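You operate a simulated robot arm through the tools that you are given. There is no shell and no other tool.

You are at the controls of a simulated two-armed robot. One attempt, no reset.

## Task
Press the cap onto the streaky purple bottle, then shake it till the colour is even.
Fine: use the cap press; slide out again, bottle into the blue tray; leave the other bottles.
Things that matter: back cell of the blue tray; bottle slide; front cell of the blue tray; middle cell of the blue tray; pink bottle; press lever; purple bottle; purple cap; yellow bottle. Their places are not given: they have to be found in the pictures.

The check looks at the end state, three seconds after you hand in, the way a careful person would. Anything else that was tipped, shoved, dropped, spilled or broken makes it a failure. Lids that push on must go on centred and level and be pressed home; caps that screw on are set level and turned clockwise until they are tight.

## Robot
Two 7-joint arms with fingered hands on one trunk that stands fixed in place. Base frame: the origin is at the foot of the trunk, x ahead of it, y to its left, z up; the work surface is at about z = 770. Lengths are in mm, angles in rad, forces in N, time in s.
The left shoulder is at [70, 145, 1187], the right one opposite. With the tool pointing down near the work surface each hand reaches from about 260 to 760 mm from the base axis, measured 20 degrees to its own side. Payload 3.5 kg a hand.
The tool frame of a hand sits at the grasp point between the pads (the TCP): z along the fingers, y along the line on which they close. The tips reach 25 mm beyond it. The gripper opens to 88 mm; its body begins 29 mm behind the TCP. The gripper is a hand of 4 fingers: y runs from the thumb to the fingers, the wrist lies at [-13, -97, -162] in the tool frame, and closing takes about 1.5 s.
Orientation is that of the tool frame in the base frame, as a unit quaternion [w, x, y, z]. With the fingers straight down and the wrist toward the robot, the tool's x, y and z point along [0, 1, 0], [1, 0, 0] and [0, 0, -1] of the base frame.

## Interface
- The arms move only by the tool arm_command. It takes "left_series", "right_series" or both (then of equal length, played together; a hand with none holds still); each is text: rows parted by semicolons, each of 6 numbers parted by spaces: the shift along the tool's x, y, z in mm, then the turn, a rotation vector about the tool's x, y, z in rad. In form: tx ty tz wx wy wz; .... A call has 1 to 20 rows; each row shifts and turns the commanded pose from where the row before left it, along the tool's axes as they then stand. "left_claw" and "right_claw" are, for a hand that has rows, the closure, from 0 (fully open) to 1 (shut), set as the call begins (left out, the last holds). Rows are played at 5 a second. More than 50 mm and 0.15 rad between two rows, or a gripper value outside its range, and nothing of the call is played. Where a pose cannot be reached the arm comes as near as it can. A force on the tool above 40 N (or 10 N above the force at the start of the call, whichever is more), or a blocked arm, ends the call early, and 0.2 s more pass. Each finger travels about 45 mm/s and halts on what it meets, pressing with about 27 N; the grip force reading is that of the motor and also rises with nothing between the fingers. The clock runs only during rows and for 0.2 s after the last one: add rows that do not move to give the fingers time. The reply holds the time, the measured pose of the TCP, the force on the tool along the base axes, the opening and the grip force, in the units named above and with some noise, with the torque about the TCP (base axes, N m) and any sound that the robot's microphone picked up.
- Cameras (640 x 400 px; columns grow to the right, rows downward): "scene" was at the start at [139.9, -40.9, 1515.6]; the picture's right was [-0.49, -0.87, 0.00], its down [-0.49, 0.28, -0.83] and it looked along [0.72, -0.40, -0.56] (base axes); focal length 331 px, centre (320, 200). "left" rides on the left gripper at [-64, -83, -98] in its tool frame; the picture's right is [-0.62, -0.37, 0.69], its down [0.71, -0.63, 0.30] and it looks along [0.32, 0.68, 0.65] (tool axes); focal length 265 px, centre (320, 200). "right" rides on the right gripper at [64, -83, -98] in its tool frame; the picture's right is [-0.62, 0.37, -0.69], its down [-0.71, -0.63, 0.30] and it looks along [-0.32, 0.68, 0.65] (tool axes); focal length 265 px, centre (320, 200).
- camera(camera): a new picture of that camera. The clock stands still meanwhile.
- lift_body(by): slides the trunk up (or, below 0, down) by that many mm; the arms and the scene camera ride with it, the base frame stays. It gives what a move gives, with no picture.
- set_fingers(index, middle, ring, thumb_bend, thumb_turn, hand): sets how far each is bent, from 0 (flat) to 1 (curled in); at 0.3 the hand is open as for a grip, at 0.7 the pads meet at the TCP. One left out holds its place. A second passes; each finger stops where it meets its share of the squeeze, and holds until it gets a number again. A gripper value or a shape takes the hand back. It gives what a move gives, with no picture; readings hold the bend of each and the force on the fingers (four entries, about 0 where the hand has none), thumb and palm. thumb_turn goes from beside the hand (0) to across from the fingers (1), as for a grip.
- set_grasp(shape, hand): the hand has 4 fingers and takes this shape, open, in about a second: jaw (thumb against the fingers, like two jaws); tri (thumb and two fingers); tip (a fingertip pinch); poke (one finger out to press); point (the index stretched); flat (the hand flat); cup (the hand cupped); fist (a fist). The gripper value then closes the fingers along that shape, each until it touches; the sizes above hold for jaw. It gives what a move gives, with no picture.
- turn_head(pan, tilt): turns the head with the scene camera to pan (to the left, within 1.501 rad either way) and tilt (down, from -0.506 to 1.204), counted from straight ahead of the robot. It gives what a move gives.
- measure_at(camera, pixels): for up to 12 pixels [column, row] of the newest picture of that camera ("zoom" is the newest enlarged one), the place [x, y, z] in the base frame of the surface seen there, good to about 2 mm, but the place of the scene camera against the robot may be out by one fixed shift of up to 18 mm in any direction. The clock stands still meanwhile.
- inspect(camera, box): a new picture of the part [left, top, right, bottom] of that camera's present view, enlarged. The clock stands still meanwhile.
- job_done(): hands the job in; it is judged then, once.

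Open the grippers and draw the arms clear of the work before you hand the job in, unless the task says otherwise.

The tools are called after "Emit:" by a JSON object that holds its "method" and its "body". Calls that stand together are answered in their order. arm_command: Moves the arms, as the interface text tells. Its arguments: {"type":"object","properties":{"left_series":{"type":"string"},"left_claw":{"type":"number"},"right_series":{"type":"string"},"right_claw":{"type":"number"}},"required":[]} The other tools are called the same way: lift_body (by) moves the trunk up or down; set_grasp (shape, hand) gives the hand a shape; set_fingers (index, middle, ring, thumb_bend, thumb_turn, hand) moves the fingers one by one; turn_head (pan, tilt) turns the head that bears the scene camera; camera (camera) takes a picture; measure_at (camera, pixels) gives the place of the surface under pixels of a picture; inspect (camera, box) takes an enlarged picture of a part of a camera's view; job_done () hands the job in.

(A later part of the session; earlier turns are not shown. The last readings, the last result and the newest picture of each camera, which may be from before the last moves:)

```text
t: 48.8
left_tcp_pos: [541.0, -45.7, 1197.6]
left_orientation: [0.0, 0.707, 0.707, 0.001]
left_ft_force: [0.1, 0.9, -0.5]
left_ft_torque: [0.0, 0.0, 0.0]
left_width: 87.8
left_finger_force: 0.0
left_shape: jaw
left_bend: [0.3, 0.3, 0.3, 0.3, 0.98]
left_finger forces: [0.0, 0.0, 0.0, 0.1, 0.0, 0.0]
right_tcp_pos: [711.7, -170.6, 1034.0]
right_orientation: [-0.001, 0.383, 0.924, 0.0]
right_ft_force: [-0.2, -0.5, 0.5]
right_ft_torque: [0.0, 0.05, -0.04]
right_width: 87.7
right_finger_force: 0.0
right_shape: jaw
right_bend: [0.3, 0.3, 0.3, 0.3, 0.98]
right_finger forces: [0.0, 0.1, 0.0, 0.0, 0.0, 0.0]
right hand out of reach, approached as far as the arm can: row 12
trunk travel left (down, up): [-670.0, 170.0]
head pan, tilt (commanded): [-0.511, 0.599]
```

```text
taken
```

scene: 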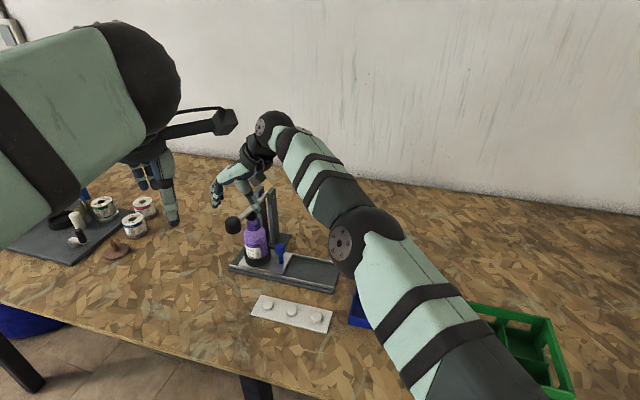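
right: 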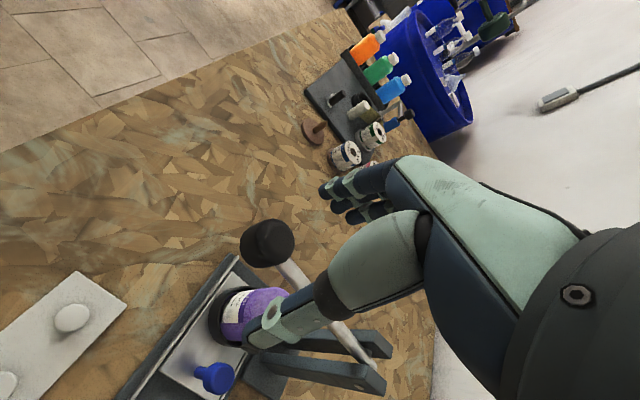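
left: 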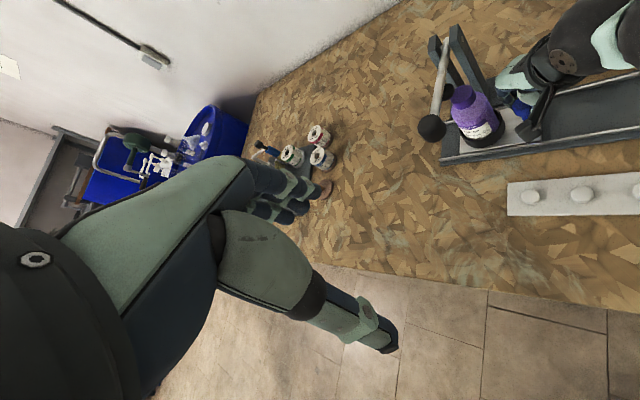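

The arm ran out of reach in that orientation (stopped at (712,-171)). I turn the hand back by 22.5°, which brings the wrist nearer, and see where it settles.

Emit:
{"method": "arm_command", "body": {"right_series": "0 0 0 0 0 0.131; 0 0 0 0 0 0.131; 0 0 0 0 0 0.1307; 0 0 0 0 0 0; 0 0 0 0 0 0"}}

Emit:
{"method": "camera", "body": {"camera": "right"}}

```text
t: 50.0
left_tcp_pos: [540.2, -44.5, 1197.2]
left_orientation: [0.0, 0.707, 0.707, 0.0]
left_ft_force: [0.0, 0.4, -1.1]
left_ft_torque: [0.03, 0.02, 0.03]
left_width: 87.5
left_finger_force: 0.2
left_shape: jaw
left_bend: [0.3, 0.3, 0.3, 0.3, 0.98]
left_finger forces: [0.0, 0.1, 0.0, 0.0, 0.0, 0.0]
right_tcp_pos: [712.5, -169.3, 1033.1]
right_orientation: [0.0, 0.556, 0.831, 0.0]
right_ft_force: [-0.3, 0.7, 0.0]
right_ft_torque: [-0.01, -0.01, -0.02]
right_width: 87.6
right_finger_force: 0.0
right_shape: jaw
right_bend: [0.3, 0.3, 0.3, 0.3, 0.98]
right_finger forces: [0.1, 0.0, 0.0, 0.0, 0.1, 0.1]
trunk travel left (down, up): [-670.0, 170.0]
head pan, tilt (commanded): [-0.511, 0.599]
```

```text
taken
```

right: 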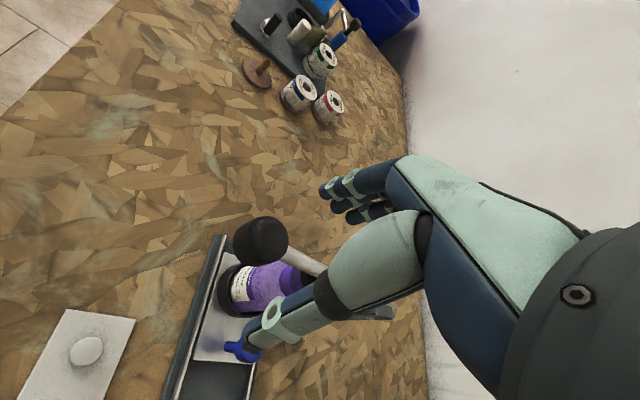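

Now at (712.5,-169.3,1033) with the ball visible at (260,241). I measure the ball again from here.

Emit:
{"method": "inspect", "body": {"camera": "right", "box": [210, 200, 340, 300]}}

Emit:
{"method": "measure_at", "body": {"camera": "right", "pixels": [[262, 240], [240, 242], [280, 240], [260, 222], [262, 256], [270, 230], [250, 250], [305, 262], [315, 268]]}}

```text
4.00 times, centred on (275, 250) of right
```

zoom: 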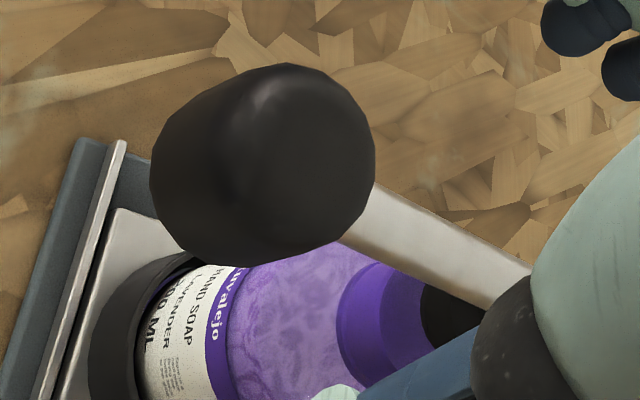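

```text
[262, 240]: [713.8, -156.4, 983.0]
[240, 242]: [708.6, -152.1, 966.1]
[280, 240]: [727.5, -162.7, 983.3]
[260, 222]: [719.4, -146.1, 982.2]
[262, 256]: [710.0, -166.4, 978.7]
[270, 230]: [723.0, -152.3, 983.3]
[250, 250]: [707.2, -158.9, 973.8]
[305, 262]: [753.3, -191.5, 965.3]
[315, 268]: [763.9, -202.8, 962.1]
```

The lever knob is a vertical barrel with a flat top at z≈983, centred about (722.5,-156.5). I centre over it and descend with open jaws to z≈975.

Emit:
{"method": "arm_command", "body": {"right_series": "4 7 0 0 0 0; 4 7 0 0 0 0; 0 0 20 0 0 0; 0 0 20 0 0 0; 0 0 18 0 0 0; 0 0 0 0 0 0"}}

Emit:
{"method": "camera", "body": {"camera": "right"}}

Emit:
{"method": "inspect", "body": {"camera": "scene", "box": [190, 130, 330, 290]}}

```text
t: 51.4
left_tcp_pos: [540.7, -43.7, 1197.2]
left_orientation: [0.0, 0.707, 0.707, 0.0]
left_ft_force: [1.0, -0.7, 0.1]
left_ft_torque: [-0.01, 0.01, 0.02]
left_width: 87.6
left_finger_force: 0.0
left_shape: jaw
left_bend: [0.3, 0.3, 0.3, 0.3, 0.98]
left_finger forces: [0.0, 0.0, 0.0, 0.1, 0.1, 0.0]
right_tcp_pos: [723.9, -156.6, 975.6]
right_orientation: [0.0, 0.555, 0.832, 0.0]
right_ft_force: [0.6, 0.3, 0.0]
right_ft_torque: [-0.01, -0.01, -0.01]
right_width: 87.8
right_finger_force: 0.2
right_shape: jaw
right_bend: [0.3, 0.3, 0.3, 0.3, 0.98]
right_finger forces: [0.0, 0.0, 0.0, 0.0, 0.0, 0.1]
trunk travel left (down, up): [-670.0, 170.0]
head pan, tilt (commanded): [-0.511, 0.599]
```

```text
taken
```

right: 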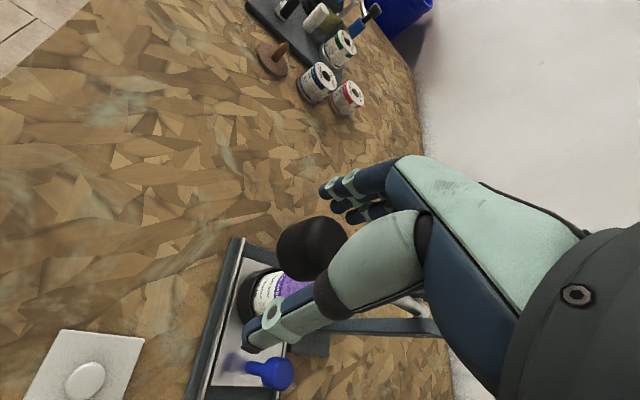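

```text
2.50 times, centred on (260, 210) of scene
```

zoom: 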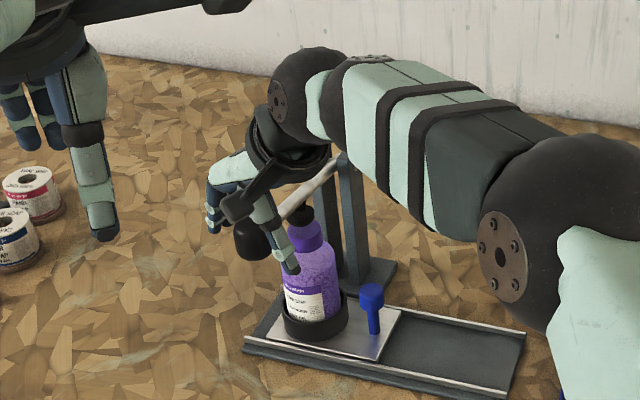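

The lever knob sits between thumb and fingers at (313,247). I go down in small steps until the palm meets its top.

Emit:
{"method": "arm_command", "body": {"right_series": "0 0 4 0 0 0; 0 0 4 0 0 0; 0 0 4 0 0 0; 0 0 4 0 0 0; 0 0 0 0 0 0"}}

Emit:
{"method": "camera", "body": {"camera": "right"}}

```text
t: 52.6
left_tcp_pos: [540.5, -43.5, 1196.7]
left_orientation: [0.001, 0.707, 0.707, 0.0]
left_ft_force: [-0.1, -1.1, 0.2]
left_ft_torque: [-0.01, -0.04, -0.03]
left_width: 87.7
left_finger_force: 0.0
left_shape: jaw
left_bend: [0.3, 0.3, 0.3, 0.3, 0.98]
left_finger forces: [0.0, 0.1, 0.1, 0.0, 0.0, 0.0]
right_tcp_pos: [722.3, -154.2, 959.0]
right_orientation: [0.0, 0.555, 0.832, 0.0]
right_ft_force: [0.6, 0.7, 0.0]
right_ft_torque: [-0.01, -0.01, -0.01]
right_width: 87.9
right_finger_force: 0.0
right_shape: jaw
right_bend: [0.3, 0.3, 0.3, 0.3, 0.98]
right_finger forces: [0.0, 0.0, 0.0, 0.0, 0.0, 0.0]
trunk travel left (down, up): [-670.0, 170.0]
head pan, tilt (commanded): [-0.511, 0.599]
```

```text
taken
```

right: 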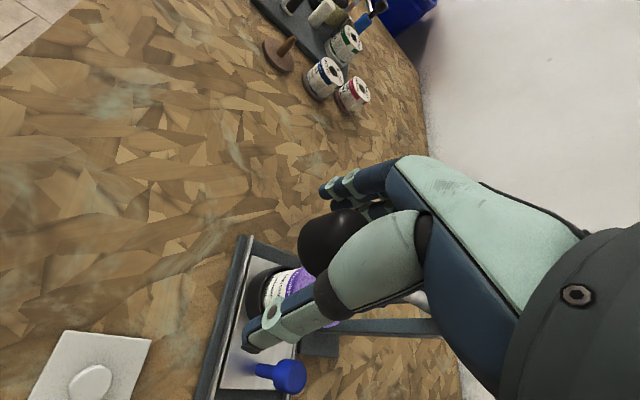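

TCP is at z=959 around the lower half of the knob, palm about 5 mm above its top. I close the fingers on it.

Emit:
{"method": "arm_command", "body": {"right_series": "0 0 0 0 0 0; 0 0 0 0 0 0; 0 0 0 0 0 0; 0 0 0 0 0 0; 0 0 0 0 0 0; 0 0 0 0 0 0; 0 0 0 0 0 0; 0 0 0 0 0 0; 0 0 0 0 0 0", "right_claw": 0.85}}

Emit:
{"method": "camera", "body": {"camera": "right"}}

```text
t: 54.6
left_tcp_pos: [539.2, -43.6, 1197.4]
left_orientation: [0.0, 0.707, 0.707, 0.0]
left_ft_force: [-1.0, 0.0, 0.1]
left_ft_torque: [-0.02, 0.01, 0.01]
left_width: 87.5
left_finger_force: 0.1
left_shape: jaw
left_bend: [0.3, 0.3, 0.3, 0.3, 0.98]
left_finger forces: [0.1, 0.0, 0.0, 0.1, 0.1, 0.0]
right_tcp_pos: [723.0, -155.5, 959.0]
right_orientation: [0.0, 0.556, 0.831, 0.0]
right_ft_force: [-1.6, -0.6, -0.9]
right_ft_torque: [0.01, -0.04, 0.03]
right_width: 13.7
right_finger_force: 0.0
right_shape: jaw
right_bend: [0.73, 0.61, 0.6, 0.73, 1.0]
right_finger forces: [0.1, 0.1, 0.0, 0.0, 1.7, 0.1]
trunk travel left (down, up): [-670.0, 170.0]
head pan, tilt (commanded): [-0.511, 0.599]
```

```text
taken
```

right: 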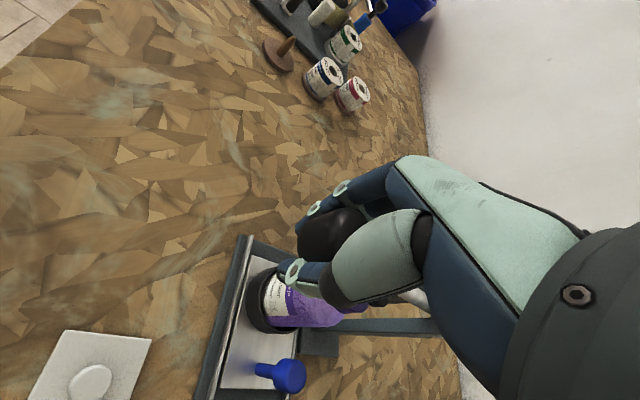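

The fingers closed under the lever knob (width 13.7, little force), so it is caged between fingers and palm. I press down 20 mm in small steps.

Emit:
{"method": "arm_command", "body": {"right_series": "0 0 4 0 0 0; 0 0 4 0 0 0; 0 0 4 0 0 0; 0 0 4 0 0 0; 0 0 4 0 0 0; 0 0 0 0 0 0"}}

Emit:
{"method": "inspect", "body": {"camera": "scene", "box": [200, 160, 320, 290]}}

Emit:
{"method": "inspect", "body": {"camera": "left", "box": [400, 20, 540, 160]}}

```text
t: 56.0
left_tcp_pos: [540.6, -44.3, 1196.3]
left_orientation: [0.0, 0.707, 0.707, 0.0]
left_ft_force: [-1.5, -0.4, -0.1]
left_ft_torque: [0.02, -0.02, 0.0]
left_width: 87.7
left_finger_force: 0.0
left_shape: jaw
left_bend: [0.3, 0.3, 0.3, 0.3, 0.98]
left_finger forces: [0.0, 0.1, 0.0, 0.0, 0.0, 0.0]
right_tcp_pos: [722.2, -156.3, 940.5]
right_orientation: [0.0, 0.557, 0.831, 0.0]
right_ft_force: [-0.4, -0.4, 0.2]
right_ft_torque: [-0.03, -0.01, 0.0]
right_width: 13.4
right_finger_force: 0.1
right_shape: jaw
right_bend: [0.73, 0.61, 0.6, 0.74, 1.0]
right_finger forces: [0.0, 0.1, 0.1, 0.1, 0.0, 0.0]
trunk travel left (down, up): [-670.0, 170.0]
head pan, tilt (commanded): [-0.511, 0.599]
```

```text
3.08 times, centred on (260, 225) of scene
```

zoom: 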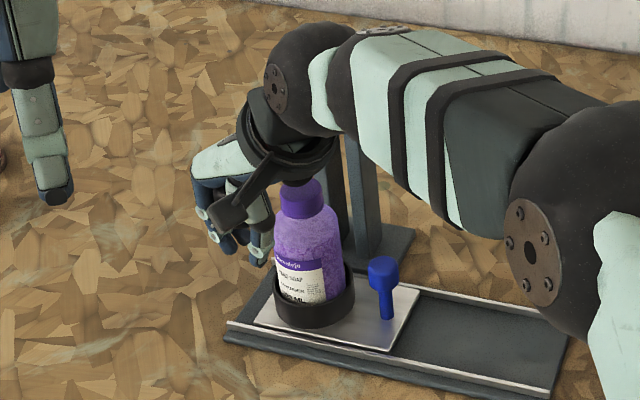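

```text
2.86 times, centred on (470, 90) of left
```

zoom: 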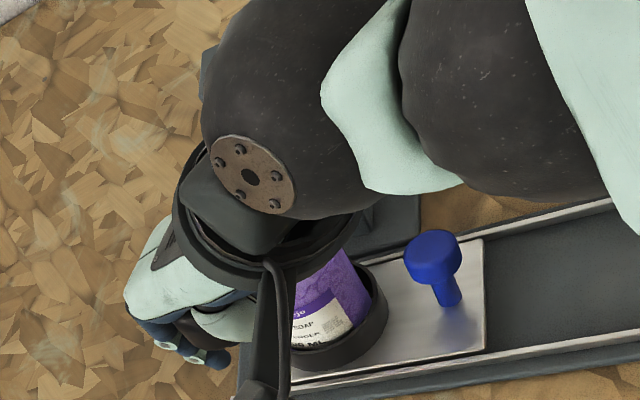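

No force yet at z=940. I check with the right camera whether the lever moved with the hand.

Emit:
{"method": "inspect", "body": {"camera": "right", "box": [220, 150, 460, 380]}}

Emit:
{"method": "measure_at", "body": {"camera": "right", "pixels": [[325, 225], [320, 235], [335, 220], [315, 225], [345, 220], [410, 298]]}}

```text
1.74 times, centred on (340, 265) of right
```

zoom: 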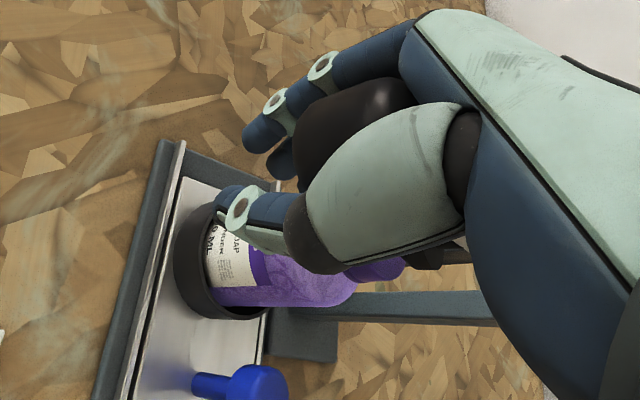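

```text
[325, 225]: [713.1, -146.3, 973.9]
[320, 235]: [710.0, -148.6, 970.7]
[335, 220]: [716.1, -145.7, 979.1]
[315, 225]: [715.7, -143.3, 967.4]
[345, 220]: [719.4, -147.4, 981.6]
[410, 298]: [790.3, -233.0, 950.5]
```

Emit:
{"method": "camera", "body": {"camera": "right"}}

Emit:
{"method": "measure_at", "body": {"camera": "right", "pixels": [[340, 215], [350, 212], [360, 205], [335, 225], [370, 206], [325, 235], [320, 245], [395, 300], [410, 282]]}}

```text
taken
```

right: 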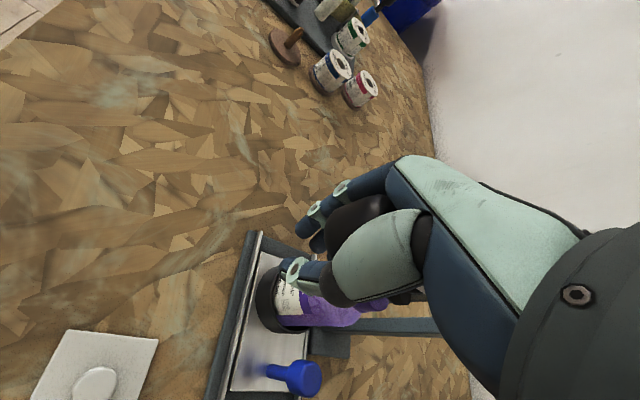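

```text
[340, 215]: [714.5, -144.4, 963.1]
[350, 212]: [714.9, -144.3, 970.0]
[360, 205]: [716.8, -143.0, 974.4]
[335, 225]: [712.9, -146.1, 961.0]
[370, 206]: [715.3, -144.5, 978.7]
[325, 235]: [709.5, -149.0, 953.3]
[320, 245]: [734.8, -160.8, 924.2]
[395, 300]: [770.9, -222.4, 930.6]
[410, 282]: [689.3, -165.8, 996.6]
```

The knob top is still at z≈980, now inside the hand's cavity with no palm contact. I continue down in 3 mm steps until the palm meets it.

Emit:
{"method": "arm_command", "body": {"right_series": "0 0 3 0 0 0; 0 0 3 0 0 0; 0 0 3 0 0 0; 0 0 3 0 0 0; 0 0 3 0 0 0; 0 0 0 0 0 0"}}

Emit:
{"method": "camera", "body": {"camera": "right"}}

Emit:
{"method": "measure_at", "body": {"camera": "right", "pixels": [[350, 212], [360, 205], [370, 206], [380, 205], [395, 300]]}}

```text
t: 57.4
left_tcp_pos: [540.5, -42.8, 1197.9]
left_orientation: [0.0, 0.707, 0.707, 0.0]
left_ft_force: [0.8, 0.3, 1.0]
left_ft_torque: [-0.03, -0.03, 0.0]
left_width: 87.8
left_finger_force: 0.1
left_shape: jaw
left_bend: [0.3, 0.3, 0.3, 0.3, 0.98]
left_finger forces: [0.1, 0.0, 0.1, 0.1, 0.1, 0.1]
right_tcp_pos: [721.8, -155.1, 924.6]
right_orientation: [-0.001, 0.554, 0.832, 0.0]
right_ft_force: [-0.9, 2.0, 1.1]
right_ft_torque: [-0.08, -0.07, -0.03]
right_width: 13.5
right_finger_force: 0.0
right_shape: jaw
right_bend: [0.73, 0.61, 0.6, 0.74, 1.0]
right_finger forces: [0.0, 0.0, 0.0, 0.0, 0.9, 1.4]
trunk travel left (down, up): [-670.0, 170.0]
head pan, tilt (commanded): [-0.511, 0.599]
```

```text
taken
```

right: 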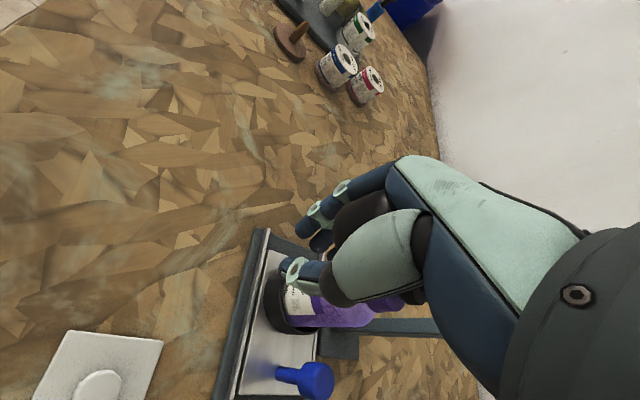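

```text
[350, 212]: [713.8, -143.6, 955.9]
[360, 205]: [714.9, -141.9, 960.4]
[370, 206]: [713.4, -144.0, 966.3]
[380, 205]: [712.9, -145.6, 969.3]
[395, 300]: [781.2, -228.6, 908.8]
```

Palm contact has begun (1.4 N) and the lever is following down. I continue pressing in 3 mm steps.

Emit:
{"method": "arm_command", "body": {"right_series": "0 0 3 0 0 0; 0 0 3 0 0 0; 0 0 3 0 0 0; 0 0 3 0 0 0; 0 0 3 0 0 0; 0 0 0 0 0 0"}}

Emit:
{"method": "inspect", "body": {"camera": "scene", "box": [200, 160, 320, 290]}}

Emit:
{"method": "camera", "body": {"camera": "right"}}

```text
t: 58.8
left_tcp_pos: [539.9, -43.9, 1198.3]
left_orientation: [0.0, 0.707, 0.707, -0.001]
left_ft_force: [0.6, -0.6, -0.8]
left_ft_torque: [0.02, -0.01, 0.01]
left_width: 87.4
left_finger_force: 0.0
left_shape: jaw
left_bend: [0.3, 0.3, 0.3, 0.3, 0.98]
left_finger forces: [0.0, 0.0, 0.0, 0.0, 0.0, 0.0]
right_tcp_pos: [721.9, -155.3, 909.8]
right_orientation: [0.0, 0.556, 0.831, 0.0]
right_ft_force: [-2.8, 2.3, 1.7]
right_ft_torque: [-0.15, -0.12, 0.03]
right_width: 13.7
right_finger_force: 0.0
right_shape: jaw
right_bend: [0.73, 0.61, 0.6, 0.74, 1.0]
right_finger forces: [0.1, 0.0, 0.0, 0.0, 2.3, 1.8]
trunk travel left (down, up): [-670.0, 170.0]
head pan, tilt (commanded): [-0.511, 0.599]
```

```text
3.08 times, centred on (260, 225) of scene
```

zoom: 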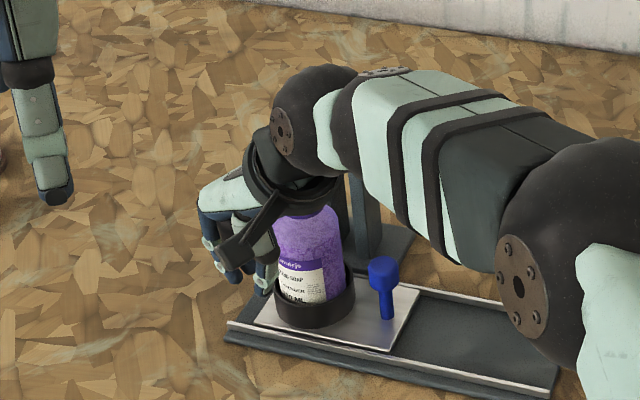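

```text
taken
```

right: 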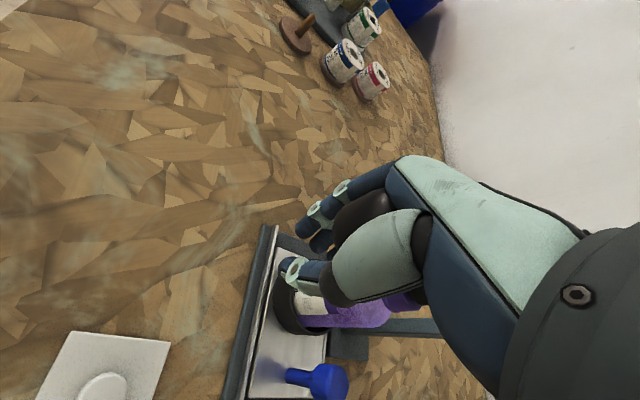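

Lever follows with only 2–3 N. I keep pressing in 2 mm steps; the pad should meet the cap soon.

Emit:
{"method": "arm_command", "body": {"right_series": "0 0 2 0 0 0; 0 0 2 0 0 0; 0 0 2 0 0 0; 0 0 2 0 0 0; 0 0 0 0 0 0"}}

Emit:
{"method": "arm_command", "body": {"right_series": "0 0 2 0 0 0; 0 0 2 0 0 0; 0 0 0 0 0 0"}}

Emit:
{"method": "inspect", "body": {"camera": "scene", "box": [200, 160, 320, 290]}}

```text
t: 60.0
left_tcp_pos: [539.7, -43.5, 1197.7]
left_orientation: [0.0, 0.708, 0.706, 0.0]
left_ft_force: [0.2, 0.3, 0.2]
left_ft_torque: [0.03, 0.01, 0.01]
left_width: 87.8
left_finger_force: 0.1
left_shape: jaw
left_bend: [0.3, 0.3, 0.3, 0.3, 0.98]
left_finger forces: [0.0, 0.1, 0.0, 0.0, 0.0, 0.0]
right_tcp_pos: [723.2, -154.1, 904.1]
right_orientation: [0.0, 0.555, 0.832, 0.0]
right_ft_force: [-3.0, 3.0, 3.8]
right_ft_torque: [-0.12, -0.14, -0.01]
right_width: 13.4
right_finger_force: 0.1
right_shape: jaw
right_bend: [0.73, 0.61, 0.6, 0.74, 1.0]
right_finger forces: [0.1, 0.0, 0.0, 0.0, 3.3, 2.8]
trunk travel left (down, up): [-670.0, 170.0]
head pan, tilt (commanded): [-0.511, 0.599]
```

```text
t: 60.8
left_tcp_pos: [537.1, -43.5, 1198.9]
left_orientation: [0.001, 0.707, 0.707, 0.0]
left_ft_force: [0.1, 0.5, 0.4]
left_ft_torque: [0.03, -0.04, 0.01]
left_width: 87.5
left_finger_force: 0.2
left_shape: jaw
left_bend: [0.3, 0.3, 0.3, 0.3, 0.98]
left_finger forces: [0.1, 0.0, 0.1, 0.1, 0.0, 0.1]
right_tcp_pos: [722.8, -154.7, 902.1]
right_orientation: [0.003, 0.555, 0.832, 0.002]
right_ft_force: [0.2, 3.1, 16.3]
right_ft_torque: [-0.11, 0.1, 0.0]
right_width: 13.4
right_finger_force: 0.2
right_shape: jaw
right_bend: [0.73, 0.61, 0.6, 0.74, 1.0]
right_finger forces: [0.1, 0.0, 0.1, 0.1, 5.6, 11.6]
trunk travel left (down, up): [-670.0, 170.0]
head pan, tilt (commanded): [-0.511, 0.599]
heard: snap
```

```text
3.08 times, centred on (260, 225) of scene
```

zoom: 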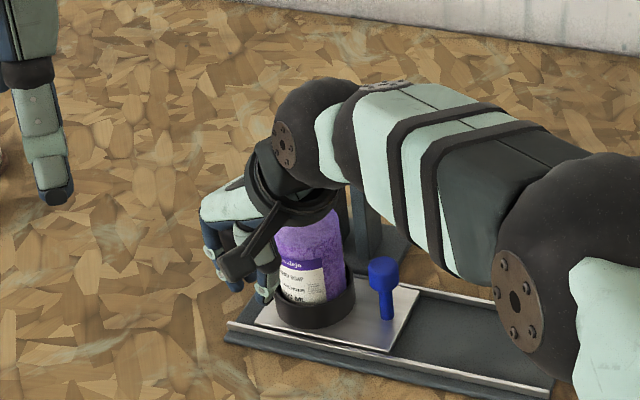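

The microphone heard a snap with 16 N on the lever: the cap has gone on. I press slightly further to make sure it is home.

Emit:
{"method": "arm_command", "body": {"right_series": "0 0 1 0 0 0; 0 0 1 0 0 0; 0 0 0 0 0 0"}}

```text
t: 61.6
left_tcp_pos: [537.8, -42.9, 1197.7]
left_orientation: [0.001, 0.707, 0.707, 0.001]
left_ft_force: [-0.5, -0.9, -0.9]
left_ft_torque: [0.01, 0.0, 0.0]
left_width: 87.2
left_finger_force: 0.1
left_shape: jaw
left_bend: [0.3, 0.3, 0.3, 0.3, 0.98]
left_finger forces: [0.0, 0.1, 0.1, 0.0, 0.0, 0.0]
right_tcp_pos: [722.2, -155.1, 901.6]
right_orientation: [0.004, 0.555, 0.832, 0.003]
right_ft_force: [5.5, 2.7, 23.1]
right_ft_torque: [-0.04, 0.25, -0.02]
right_width: 13.7
right_finger_force: 0.0
right_shape: jaw
right_bend: [0.73, 0.61, 0.6, 0.74, 1.0]
right_finger forces: [0.0, 0.0, 0.1, 0.0, 5.6, 19.4]
trunk travel left (down, up): [-670.0, 170.0]
head pan, tilt (commanded): [-0.511, 0.599]
```

Force rises to 23 N with almost no travel, so the cap is at its stop. One more millimetre for certainty, then I lift the lever back up.

Emit:
{"method": "arm_command", "body": {"right_series": "0 0 1 0 0 0; 0 0 0 0 0 0"}}

Emit:
{"method": "camera", "body": {"camera": "right"}}

```text
t: 62.2
left_tcp_pos: [537.0, -42.9, 1199.4]
left_orientation: [0.001, 0.707, 0.707, -0.001]
left_ft_force: [-0.5, 0.0, -0.3]
left_ft_torque: [-0.01, -0.04, 0.0]
left_width: 87.8
left_finger_force: 0.0
left_shape: jaw
left_bend: [0.3, 0.3, 0.3, 0.3, 0.98]
left_finger forces: [0.1, 0.1, 0.0, 0.1, 0.0, 0.0]
right_tcp_pos: [722.2, -154.3, 901.6]
right_orientation: [0.005, 0.556, 0.831, 0.003]
right_ft_force: [7.4, 1.6, 25.1]
right_ft_torque: [-0.05, 0.28, -0.03]
right_width: 13.7
right_finger_force: 0.0
right_shape: jaw
right_bend: [0.73, 0.61, 0.6, 0.74, 1.0]
right_finger forces: [0.0, 0.1, 0.0, 0.0, 5.5, 21.4]
trunk travel left (down, up): [-670.0, 170.0]
head pan, tilt (commanded): [-0.511, 0.599]
```

```text
taken
```

right: 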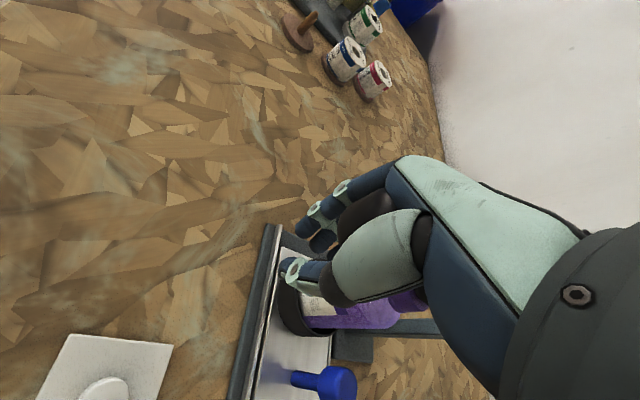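

Firm at 25 N with no further travel. I raise the hand, letting the lever come up with it, to z≈950.

Emit:
{"method": "arm_command", "body": {"right_series": "0 0 -3 0 0 0; 0 0 -5 0 0 0; 0 0 -7 0 0 0; 0 0 -8 0 0 0; 0 0 -8 0 0 0; 0 0 -8 0 0 0; 0 0 -8 0 0 0; 0 0 0 0 0 0"}}

Emit:
{"method": "camera", "body": {"camera": "right"}}

Emit:
{"method": "inspect", "body": {"camera": "scene", "box": [200, 160, 320, 290]}}

```text
t: 64.0
left_tcp_pos: [541.1, -44.2, 1196.8]
left_orientation: [0.0, 0.707, 0.707, 0.0]
left_ft_force: [0.3, -0.6, -0.6]
left_ft_torque: [0.0, 0.02, 0.04]
left_width: 87.8
left_finger_force: 0.1
left_shape: jaw
left_bend: [0.3, 0.3, 0.3, 0.3, 0.98]
left_finger forces: [0.1, 0.0, 0.0, 0.0, 0.0, 0.1]
right_tcp_pos: [722.3, -155.4, 940.3]
right_orientation: [-0.001, 0.556, 0.831, 0.0]
right_ft_force: [0.1, 0.3, 0.6]
right_ft_torque: [-0.01, -0.01, 0.01]
right_width: 13.4
right_finger_force: 0.0
right_shape: jaw
right_bend: [0.73, 0.61, 0.6, 0.74, 1.0]
right_finger forces: [0.0, 0.1, 0.0, 0.1, 0.0, 0.1]
trunk travel left (down, up): [-670.0, 170.0]
head pan, tilt (commanded): [-0.511, 0.599]
```

```text
taken
```

right: 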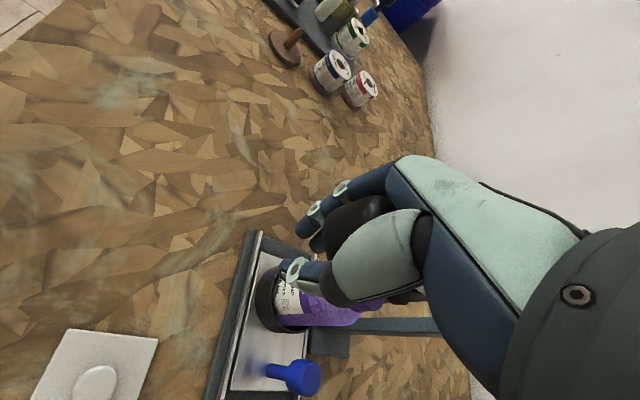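

```text
3.08 times, centred on (260, 225) of scene
```

zoom: 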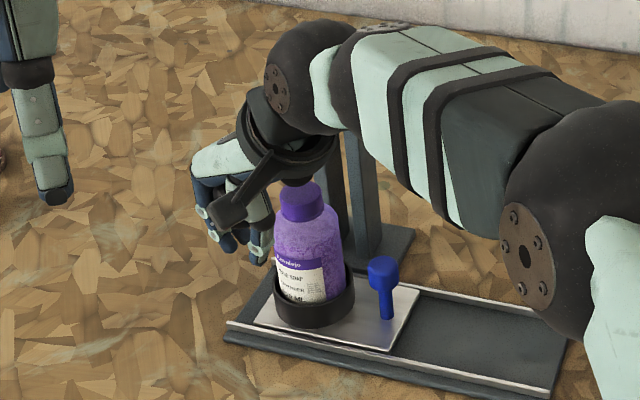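

The lever has sprung back up by itself. I open the fingers fully and lift the hand off.

Emit:
{"method": "arm_command", "body": {"right_series": "0 0 0 0 0 0; 0 0 0 0 0 0; 0 0 0 0 0 0; 0 0 0 0 0 0; 0 0 0 0 0 0; 0 0 0 0 0 0; 0 0 0 0 0 0; 0 0 0 0 0 0; 0 0 -15 0 0 0; 0 0 -25 0 0 0; 0 0 -25 0 0 0; 0 0 -25 0 0 0; 0 0 0 0 0 0", "right_claw": 0}}

Emit:
{"method": "camera", "body": {"camera": "right"}}

Emit:
{"method": "inspect", "body": {"camera": "scene", "box": [200, 160, 320, 290]}}

```text
t: 66.8
left_tcp_pos: [540.9, -43.3, 1197.4]
left_orientation: [0.0, 0.707, 0.707, 0.0]
left_ft_force: [-0.4, -0.3, 0.8]
left_ft_torque: [0.0, 0.0, 0.04]
left_width: 87.6
left_finger_force: 0.1
left_shape: jaw
left_bend: [0.3, 0.3, 0.3, 0.3, 0.98]
left_finger forces: [0.1, 0.1, 0.0, 0.1, 0.0, 0.0]
right_tcp_pos: [721.5, -155.4, 1030.0]
right_orientation: [0.0, 0.556, 0.831, 0.0]
right_ft_force: [-0.2, 0.1, -0.4]
right_ft_torque: [0.01, -0.01, 0.0]
right_width: 87.6
right_finger_force: 0.1
right_shape: jaw
right_bend: [0.3, 0.3, 0.3, 0.3, 0.98]
right_finger forces: [0.0, 0.0, 0.0, 0.1, 0.1, 0.1]
trunk travel left (down, up): [-670.0, 170.0]
head pan, tilt (commanded): [-0.511, 0.599]
```

```text
taken
```

right: 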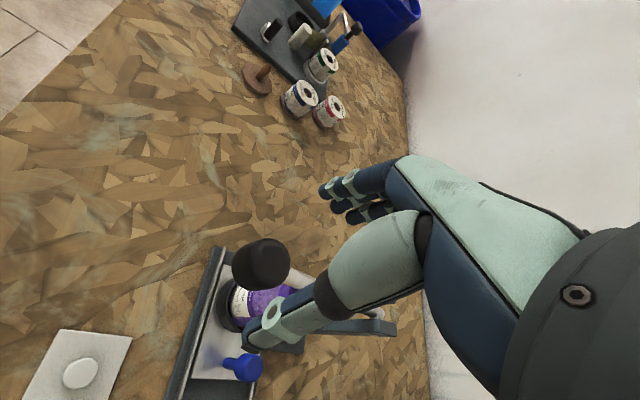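

```text
3.08 times, centred on (260, 225) of scene
```

zoom: 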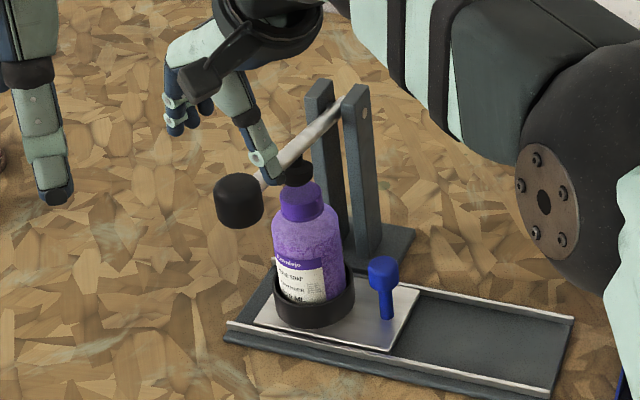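

Lever is up and the cap now sits lower and level on the neck. I take the hand back and turn it to the straight-ahead orientation with a narrower opening, ready for the slide knob.

Emit:
{"method": "arm_command", "body": {"right_series": "-26.8 -33.3 0 0 0 0; -26.8 -33.3 0 0 0 0; -26.8 -33.3 0 0 0 0; 0 0 0 0 0 0.131; 0 0 0 0 0 0.131; 0 0 0 0 0 0.1307; 0 0 18 0 0 0; 0 0 18 0 0 0; 0 0 0 0 0 0", "right_claw": 0.4}}

Emit:
{"method": "camera", "body": {"camera": "right"}}

Emit:
{"method": "inspect", "body": {"camera": "scene", "box": [200, 160, 320, 290]}}

```text
t: 68.8
left_tcp_pos: [540.8, -44.8, 1198.0]
left_orientation: [0.0, 0.707, 0.707, 0.0]
left_ft_force: [0.3, 0.8, -0.1]
left_ft_torque: [0.01, -0.04, 0.01]
left_width: 87.4
left_finger_force: 0.1
left_shape: jaw
left_bend: [0.3, 0.3, 0.3, 0.3, 0.98]
left_finger forces: [0.0, 0.0, 0.0, 0.0, 0.0, 0.0]
right_tcp_pos: [660.5, -268.5, 995.7]
right_orientation: [-0.001, 0.708, 0.707, 0.0]
right_ft_force: [-0.2, 0.8, -0.2]
right_ft_torque: [-0.04, -0.03, 0.0]
right_width: 53.2
right_finger_force: 0.0
right_shape: jaw
right_bend: [0.29, 0.4, 0.37, 0.64, 1.0]
right_finger forces: [0.0, 0.0, 0.0, 0.0, 0.0, 0.0]
trunk travel left (down, up): [-670.0, 170.0]
head pan, tilt (commanded): [-0.511, 0.599]
```

```text
taken
```

right: 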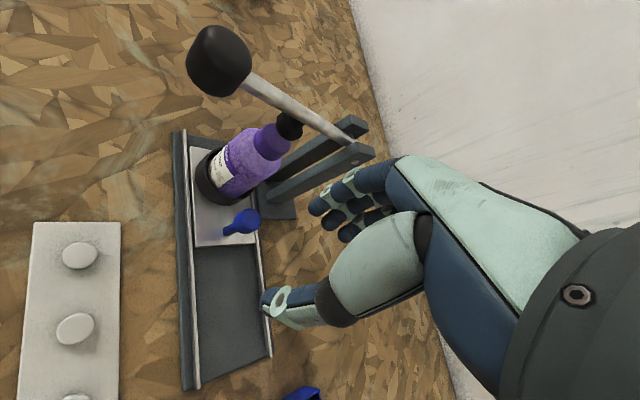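

```text
3.08 times, centred on (260, 225) of scene
```

zoom: 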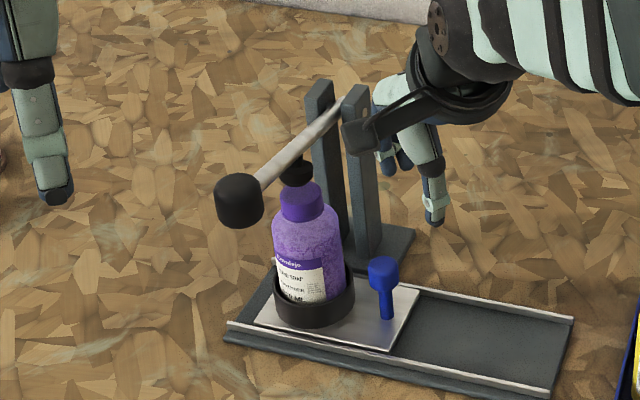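

I look closely at the pressed cap from the right camera.

Emit:
{"method": "inspect", "body": {"camera": "right", "box": [190, 100, 320, 250]}}

Emit:
{"method": "measure_at", "body": {"camera": "zoom", "pixels": [[370, 130], [355, 120], [350, 160], [385, 155], [330, 150], [300, 190], [295, 325], [310, 320], [280, 320], [375, 100]]}}

```text
2.67 times, centred on (255, 175) of right
```

zoom: 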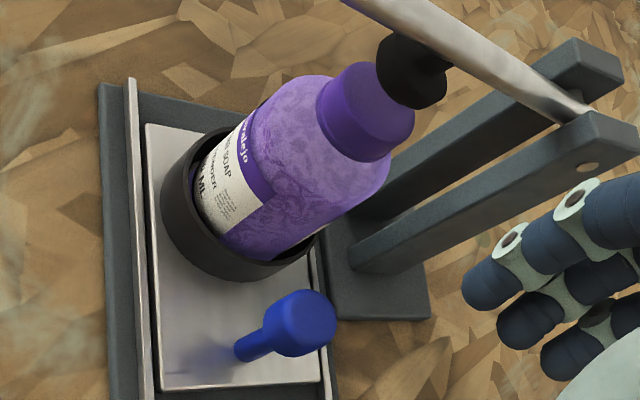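

```text
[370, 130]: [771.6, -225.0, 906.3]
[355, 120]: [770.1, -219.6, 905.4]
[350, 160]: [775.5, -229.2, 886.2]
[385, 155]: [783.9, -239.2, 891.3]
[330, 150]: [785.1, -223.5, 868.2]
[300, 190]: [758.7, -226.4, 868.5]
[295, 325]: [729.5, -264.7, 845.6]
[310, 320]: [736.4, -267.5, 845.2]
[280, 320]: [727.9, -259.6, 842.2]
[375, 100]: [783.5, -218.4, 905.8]
```

Cap top has gone from z 910.5 to ≈905.8, level, with its skirt near the shoulder: pressed home. I go down to straddle the slide knob again.

Emit:
{"method": "arm_command", "body": {"right_series": "-1 30 30 0 0 0; -1 30 30 0 0 0; -1 16 30 0 0 0; 0 0 20 0 0 0; 0 0 15 0 0 0; 0 0 0 0 0 0"}}

Emit:
{"method": "camera", "body": {"camera": "right"}}

```text
t: 70.2
left_tcp_pos: [539.6, -44.7, 1198.4]
left_orientation: [0.0, 0.707, 0.707, 0.0]
left_ft_force: [0.1, -0.4, -0.7]
left_ft_torque: [-0.03, 0.03, 0.01]
left_width: 87.5
left_finger_force: 0.1
left_shape: jaw
left_bend: [0.3, 0.3, 0.3, 0.3, 0.98]
left_finger forces: [0.1, 0.0, 0.0, 0.0, 0.0, 0.0]
right_tcp_pos: [737.6, -271.9, 870.7]
right_orientation: [0.0, 0.708, 0.706, 0.0]
right_ft_force: [-0.3, 0.5, 0.4]
right_ft_torque: [0.04, -0.01, -0.01]
right_width: 53.1
right_finger_force: 0.1
right_shape: jaw
right_bend: [0.29, 0.4, 0.37, 0.64, 1.0]
right_finger forces: [0.0, 0.0, 0.1, 0.0, 0.0, 0.0]
trunk travel left (down, up): [-670.0, 170.0]
head pan, tilt (commanded): [-0.511, 0.599]
```

```text
taken
```

right: 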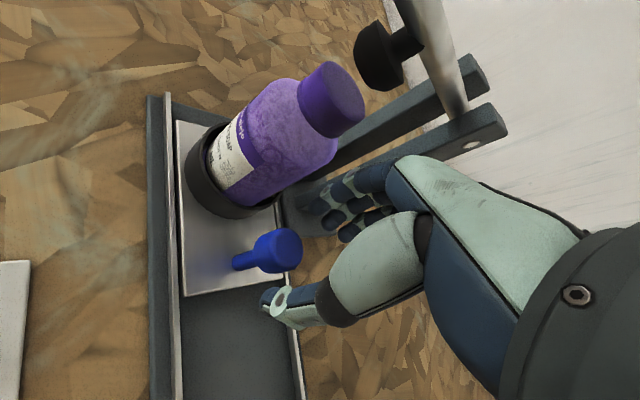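

The knob (280,250) is between the jaws. I lower the last 27 mm and close on it.

Emit:
{"method": "arm_command", "body": {"right_series": "0 0 14 0 0 0; 0 0 13 0 0 0; 0 0 0 0 0 0"}}

Emit:
{"method": "arm_command", "body": {"right_series": "0 0 0 0 0 0; 0 0 0 0 0 0; 0 0 0 0 0 0; 0 0 0 0 0 0; 0 0 0 0 0 0; 0 0 0 0 0 0; 0 0 0 0 0 0", "right_claw": 0.9}}

Emit:
{"method": "camera", "body": {"camera": "right"}}

```text
t: 71.0
left_tcp_pos: [541.7, -44.1, 1198.8]
left_orientation: [0.0, 0.707, 0.707, 0.0]
left_ft_force: [-1.0, -0.2, -0.2]
left_ft_torque: [-0.02, 0.01, -0.01]
left_width: 87.5
left_finger_force: 0.0
left_shape: jaw
left_bend: [0.3, 0.3, 0.3, 0.3, 0.98]
left_finger forces: [0.1, 0.1, 0.0, 0.0, 0.0, 0.1]
right_tcp_pos: [737.7, -271.8, 844.0]
right_orientation: [0.0, 0.707, 0.707, 0.0]
right_ft_force: [-0.6, 0.7, 0.1]
right_ft_torque: [0.0, -0.03, -0.01]
right_width: 53.3
right_finger_force: 0.0
right_shape: jaw
right_bend: [0.29, 0.4, 0.37, 0.64, 1.0]
right_finger forces: [0.0, 0.0, 0.1, 0.0, 0.0, 0.1]
trunk travel left (down, up): [-670.0, 170.0]
head pan, tilt (commanded): [-0.511, 0.599]
```

```text
t: 72.6
left_tcp_pos: [540.3, -45.0, 1197.3]
left_orientation: [0.0, 0.707, 0.707, 0.0]
left_ft_force: [0.2, -0.3, 0.6]
left_ft_torque: [0.01, 0.01, -0.02]
left_width: 87.6
left_finger_force: 0.1
left_shape: jaw
left_bend: [0.3, 0.3, 0.3, 0.3, 0.98]
left_finger forces: [0.0, 0.0, 0.1, 0.0, 0.0, 0.0]
right_tcp_pos: [736.4, -273.1, 845.2]
right_orientation: [0.0, 0.707, 0.707, 0.0]
right_ft_force: [-4.3, -3.4, -2.1]
right_ft_torque: [-0.02, 0.02, -0.01]
right_width: 15.1
right_finger_force: 26.6
right_shape: jaw
right_bend: [0.74, 0.67, 0.69, 0.75, 1.0]
right_finger forces: [14.5, 5.5, 0.0, 0.0, 21.5, 0.0]
trunk travel left (down, up): [-670.0, 170.0]
head pan, tilt (commanded): [-0.511, 0.599]
```

```text
taken
```

right: 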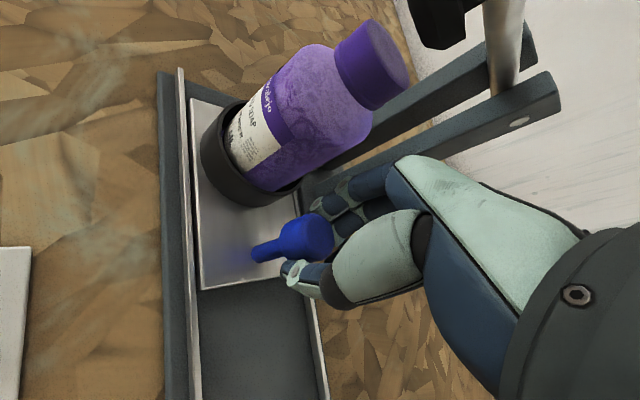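

The knob is gripped again. I draw the slide out along (−0.707,−0.707), first 60 mm.

Emit:
{"method": "arm_command", "body": {"right_series": "-1.77 -1.77 0 0 0 0; -3.54 -3.54 0 0 0 0; -3.54 -3.54 0 0 0 0; -3.54 -3.54 0 0 0 0; -3.54 -3.54 0 0 0 0; -3.54 -3.54 0 0 0 0; -3.54 -3.54 0 0 0 0; -3.54 -3.54 0 0 0 0; -3.54 -3.54 0 0 0 0; -3.54 -3.54 0 0 0 0; -3.54 -3.54 0 0 0 0; -3.54 -3.54 0 0 0 0; -1.77 -1.77 0 0 0 0; 0 0 0 0 0 0"}}

Emit:
{"method": "inspect", "body": {"camera": "scene", "box": [220, 170, 420, 330]}}

```text
t: 75.6
left_tcp_pos: [540.3, -42.5, 1197.4]
left_orientation: [0.001, 0.707, 0.707, 0.0]
left_ft_force: [0.4, 0.2, 0.0]
left_ft_torque: [0.01, 0.0, -0.02]
left_width: 87.5
left_finger_force: 0.1
left_shape: jaw
left_bend: [0.3, 0.3, 0.3, 0.3, 0.98]
left_finger forces: [0.0, 0.1, 0.0, 0.0, 0.0, 0.0]
right_tcp_pos: [694.1, -312.2, 843.7]
right_orientation: [0.0, 0.707, 0.707, 0.001]
right_ft_force: [-6.4, 7.0, -4.9]
right_ft_torque: [0.12, 0.13, 0.06]
right_width: 14.0
right_finger_force: 27.1
right_shape: jaw
right_bend: [0.73, 0.72, 0.69, 0.77, 1.0]
right_finger forces: [15.1, 1.6, 0.0, 0.0, 19.2, 0.0]
trunk travel left (down, up): [-670.0, 170.0]
head pan, tilt (commanded): [-0.511, 0.599]
```

```text
2.50 times, centred on (320, 250) of scene
```

zoom: 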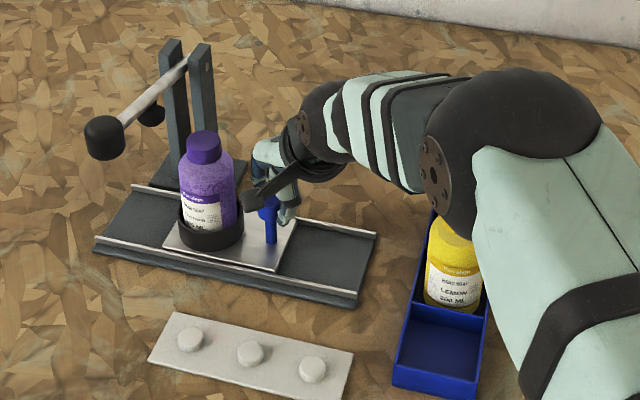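

It slides well, with some sideways force (−6,+7 N) which I relieve with a 1 mm lateral shift, then continue 45 mm.

Emit:
{"method": "arm_command", "body": {"right_series": "0.8 -0.8 0 0 0 0; -3.54 -3.54 0 0 0 0; -3.54 -3.54 0 0 0 0; -3.54 -3.54 0 0 0 0; -3.54 -3.54 0 0 0 0; -3.54 -3.54 0 0 0 0; -3.54 -3.54 0 0 0 0; -3.54 -3.54 0 0 0 0; -3.54 -3.54 0 0 0 0; -3.54 -3.54 0 0 0 0; 0 0 0 0 0 0"}}

Emit:
{"method": "inspect", "body": {"camera": "scene", "box": [220, 170, 420, 330]}}

```text
t: 78.0
left_tcp_pos: [541.1, -43.6, 1195.9]
left_orientation: [-0.001, 0.707, 0.707, -0.001]
left_ft_force: [-1.0, 0.7, 0.3]
left_ft_torque: [0.03, -0.02, 0.03]
left_width: 87.5
left_finger_force: 0.0
left_shape: jaw
left_bend: [0.3, 0.3, 0.3, 0.3, 0.98]
left_finger forces: [0.0, 0.0, 0.0, 0.0, 0.1, 0.0]
right_tcp_pos: [663.5, -345.0, 844.4]
right_orientation: [0.0, 0.707, 0.707, 0.0]
right_ft_force: [-2.8, 3.8, -6.2]
right_ft_torque: [0.07, 0.1, 0.0]
right_width: 14.0
right_finger_force: 27.4
right_shape: jaw
right_bend: [0.73, 0.72, 0.69, 0.77, 1.0]
right_finger forces: [16.7, 2.8, 0.1, 0.0, 18.4, 0.1]
trunk travel left (down, up): [-670.0, 170.0]
head pan, tilt (commanded): [-0.511, 0.599]
```

```text
2.50 times, centred on (320, 250) of scene
```

zoom: 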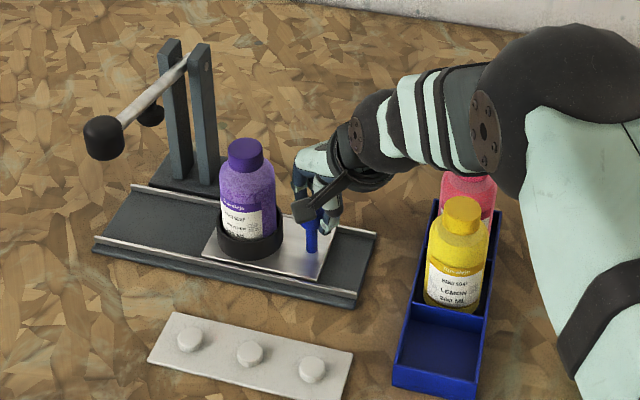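

About 14 mm remain to the slide's original place (knob was at (332,235), now (312,235)). I continue in smaller steps until its stop.

Emit:
{"method": "arm_command", "body": {"right_series": "-2.83 -2.83 0 0 0 0; -2.12 -2.12 0 0 0 0; -2.12 -2.12 0 0 0 0; -1.42 -1.42 0 0 0 0; 0 0 0 0 0 0"}}

Emit:
{"method": "arm_command", "body": {"right_series": "-1.06 -1.06 0 0 0 0; -1.06 -1.06 0 0 0 0; 0 0 0 0 0 0"}}

Emit:
{"method": "inspect", "body": {"camera": "scene", "box": [220, 170, 420, 330]}}

```text
t: 79.2
left_tcp_pos: [541.5, -43.5, 1196.4]
left_orientation: [0.0, 0.707, 0.707, 0.0]
left_ft_force: [0.1, 0.0, 0.9]
left_ft_torque: [-0.01, -0.02, -0.01]
left_width: 87.7
left_finger_force: 0.0
left_shape: jaw
left_bend: [0.3, 0.3, 0.3, 0.3, 0.98]
left_finger forces: [0.1, 0.1, 0.1, 0.1, 0.1, 0.0]
right_tcp_pos: [653.3, -353.4, 842.9]
right_orientation: [-0.001, 0.707, 0.707, 0.0]
right_ft_force: [-2.7, 0.2, -5.5]
right_ft_torque: [-0.01, 0.09, 0.08]
right_width: 13.9
right_finger_force: 27.1
right_shape: jaw
right_bend: [0.73, 0.72, 0.69, 0.77, 1.0]
right_finger forces: [16.4, 4.0, 0.0, 0.1, 18.7, 0.1]
trunk travel left (down, up): [-670.0, 170.0]
head pan, tilt (commanded): [-0.511, 0.599]
```

```text
t: 80.0
left_tcp_pos: [541.9, -44.1, 1198.2]
left_orientation: [-0.001, 0.707, 0.707, -0.001]
left_ft_force: [-0.4, -0.2, 0.7]
left_ft_torque: [0.01, 0.01, 0.0]
left_width: 87.7
left_finger_force: 0.1
left_shape: jaw
left_bend: [0.3, 0.3, 0.3, 0.3, 0.98]
left_finger forces: [0.1, 0.1, 0.1, 0.1, 0.0, 0.1]
right_tcp_pos: [650.9, -354.7, 843.0]
right_orientation: [0.0, 0.707, 0.707, -0.001]
right_ft_force: [-3.9, 1.2, -5.3]
right_ft_torque: [-0.02, 0.09, 0.03]
right_width: 14.1
right_finger_force: 26.7
right_shape: jaw
right_bend: [0.73, 0.72, 0.69, 0.77, 1.0]
right_finger forces: [16.4, 3.9, 0.0, 0.0, 18.6, 0.0]
trunk travel left (down, up): [-670.0, 170.0]
head pan, tilt (commanded): [-0.511, 0.599]
```

```text
2.50 times, centred on (320, 250) of scene
```

zoom: 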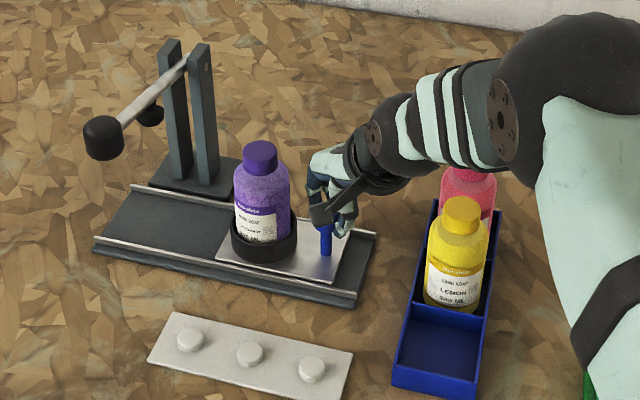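

Nest at (263,238) versus (270,243) originally: around 4–5 mm to go. I continue gently to the end stop.

Emit:
{"method": "arm_command", "body": {"right_series": "-1.06 -1.06 0 0 0 0; -1.06 -1.06 0 0 0 0; -0.7 -0.7 0 0 0 0; 0 0 0 0 0 0"}}

Emit:
{"method": "arm_command", "body": {"right_series": "-0.7 -0.7 0 0 0 0; -0.7 -0.7 0 0 0 0; 0 0 0 0 0 0"}}

Emit:
{"method": "inspect", "body": {"camera": "scene", "box": [220, 170, 420, 330]}}

```text
t: 81.0
left_tcp_pos: [540.4, -43.9, 1198.0]
left_orientation: [0.0, 0.707, 0.707, -0.001]
left_ft_force: [-0.3, -0.6, -1.0]
left_ft_torque: [0.02, 0.02, -0.01]
left_width: 87.5
left_finger_force: 0.1
left_shape: jaw
left_bend: [0.3, 0.3, 0.3, 0.3, 0.98]
left_finger forces: [0.0, 0.0, 0.0, 0.0, 0.1, 0.0]
right_tcp_pos: [649.4, -358.0, 843.2]
right_orientation: [0.0, 0.707, 0.707, 0.0]
right_ft_force: [-3.9, 1.1, -2.2]
right_ft_torque: [0.01, 0.08, 0.01]
right_width: 14.1
right_finger_force: 27.1
right_shape: jaw
right_bend: [0.73, 0.72, 0.69, 0.77, 1.0]
right_finger forces: [15.9, 3.8, 0.1, 0.1, 18.8, 0.0]
trunk travel left (down, up): [-670.0, 170.0]
head pan, tilt (commanded): [-0.511, 0.599]
```

```text
t: 81.8
left_tcp_pos: [540.4, -44.2, 1196.8]
left_orientation: [-0.001, 0.707, 0.707, 0.0]
left_ft_force: [-0.1, -1.0, -0.6]
left_ft_torque: [-0.03, 0.0, 0.0]
left_width: 87.6
left_finger_force: 0.0
left_shape: jaw
left_bend: [0.3, 0.3, 0.3, 0.3, 0.98]
left_finger forces: [0.0, 0.0, 0.0, 0.1, 0.0, 0.0]
right_tcp_pos: [648.1, -358.8, 843.2]
right_orientation: [0.0, 0.707, 0.707, -0.001]
right_ft_force: [-3.0, 1.3, -5.3]
right_ft_torque: [0.03, 0.1, -0.02]
right_width: 13.9
right_finger_force: 26.9
right_shape: jaw
right_bend: [0.73, 0.72, 0.69, 0.77, 1.0]
right_finger forces: [16.6, 3.8, 0.0, 0.1, 18.0, 0.0]
trunk travel left (down, up): [-670.0, 170.0]
head pan, tilt (commanded): [-0.511, 0.599]
```

```text
2.50 times, centred on (320, 250) of scene
```

zoom: 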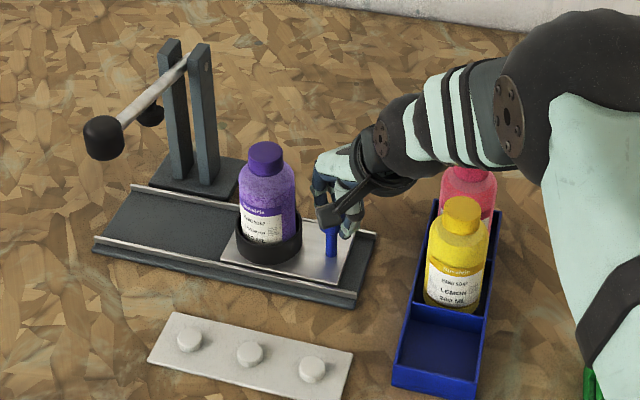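

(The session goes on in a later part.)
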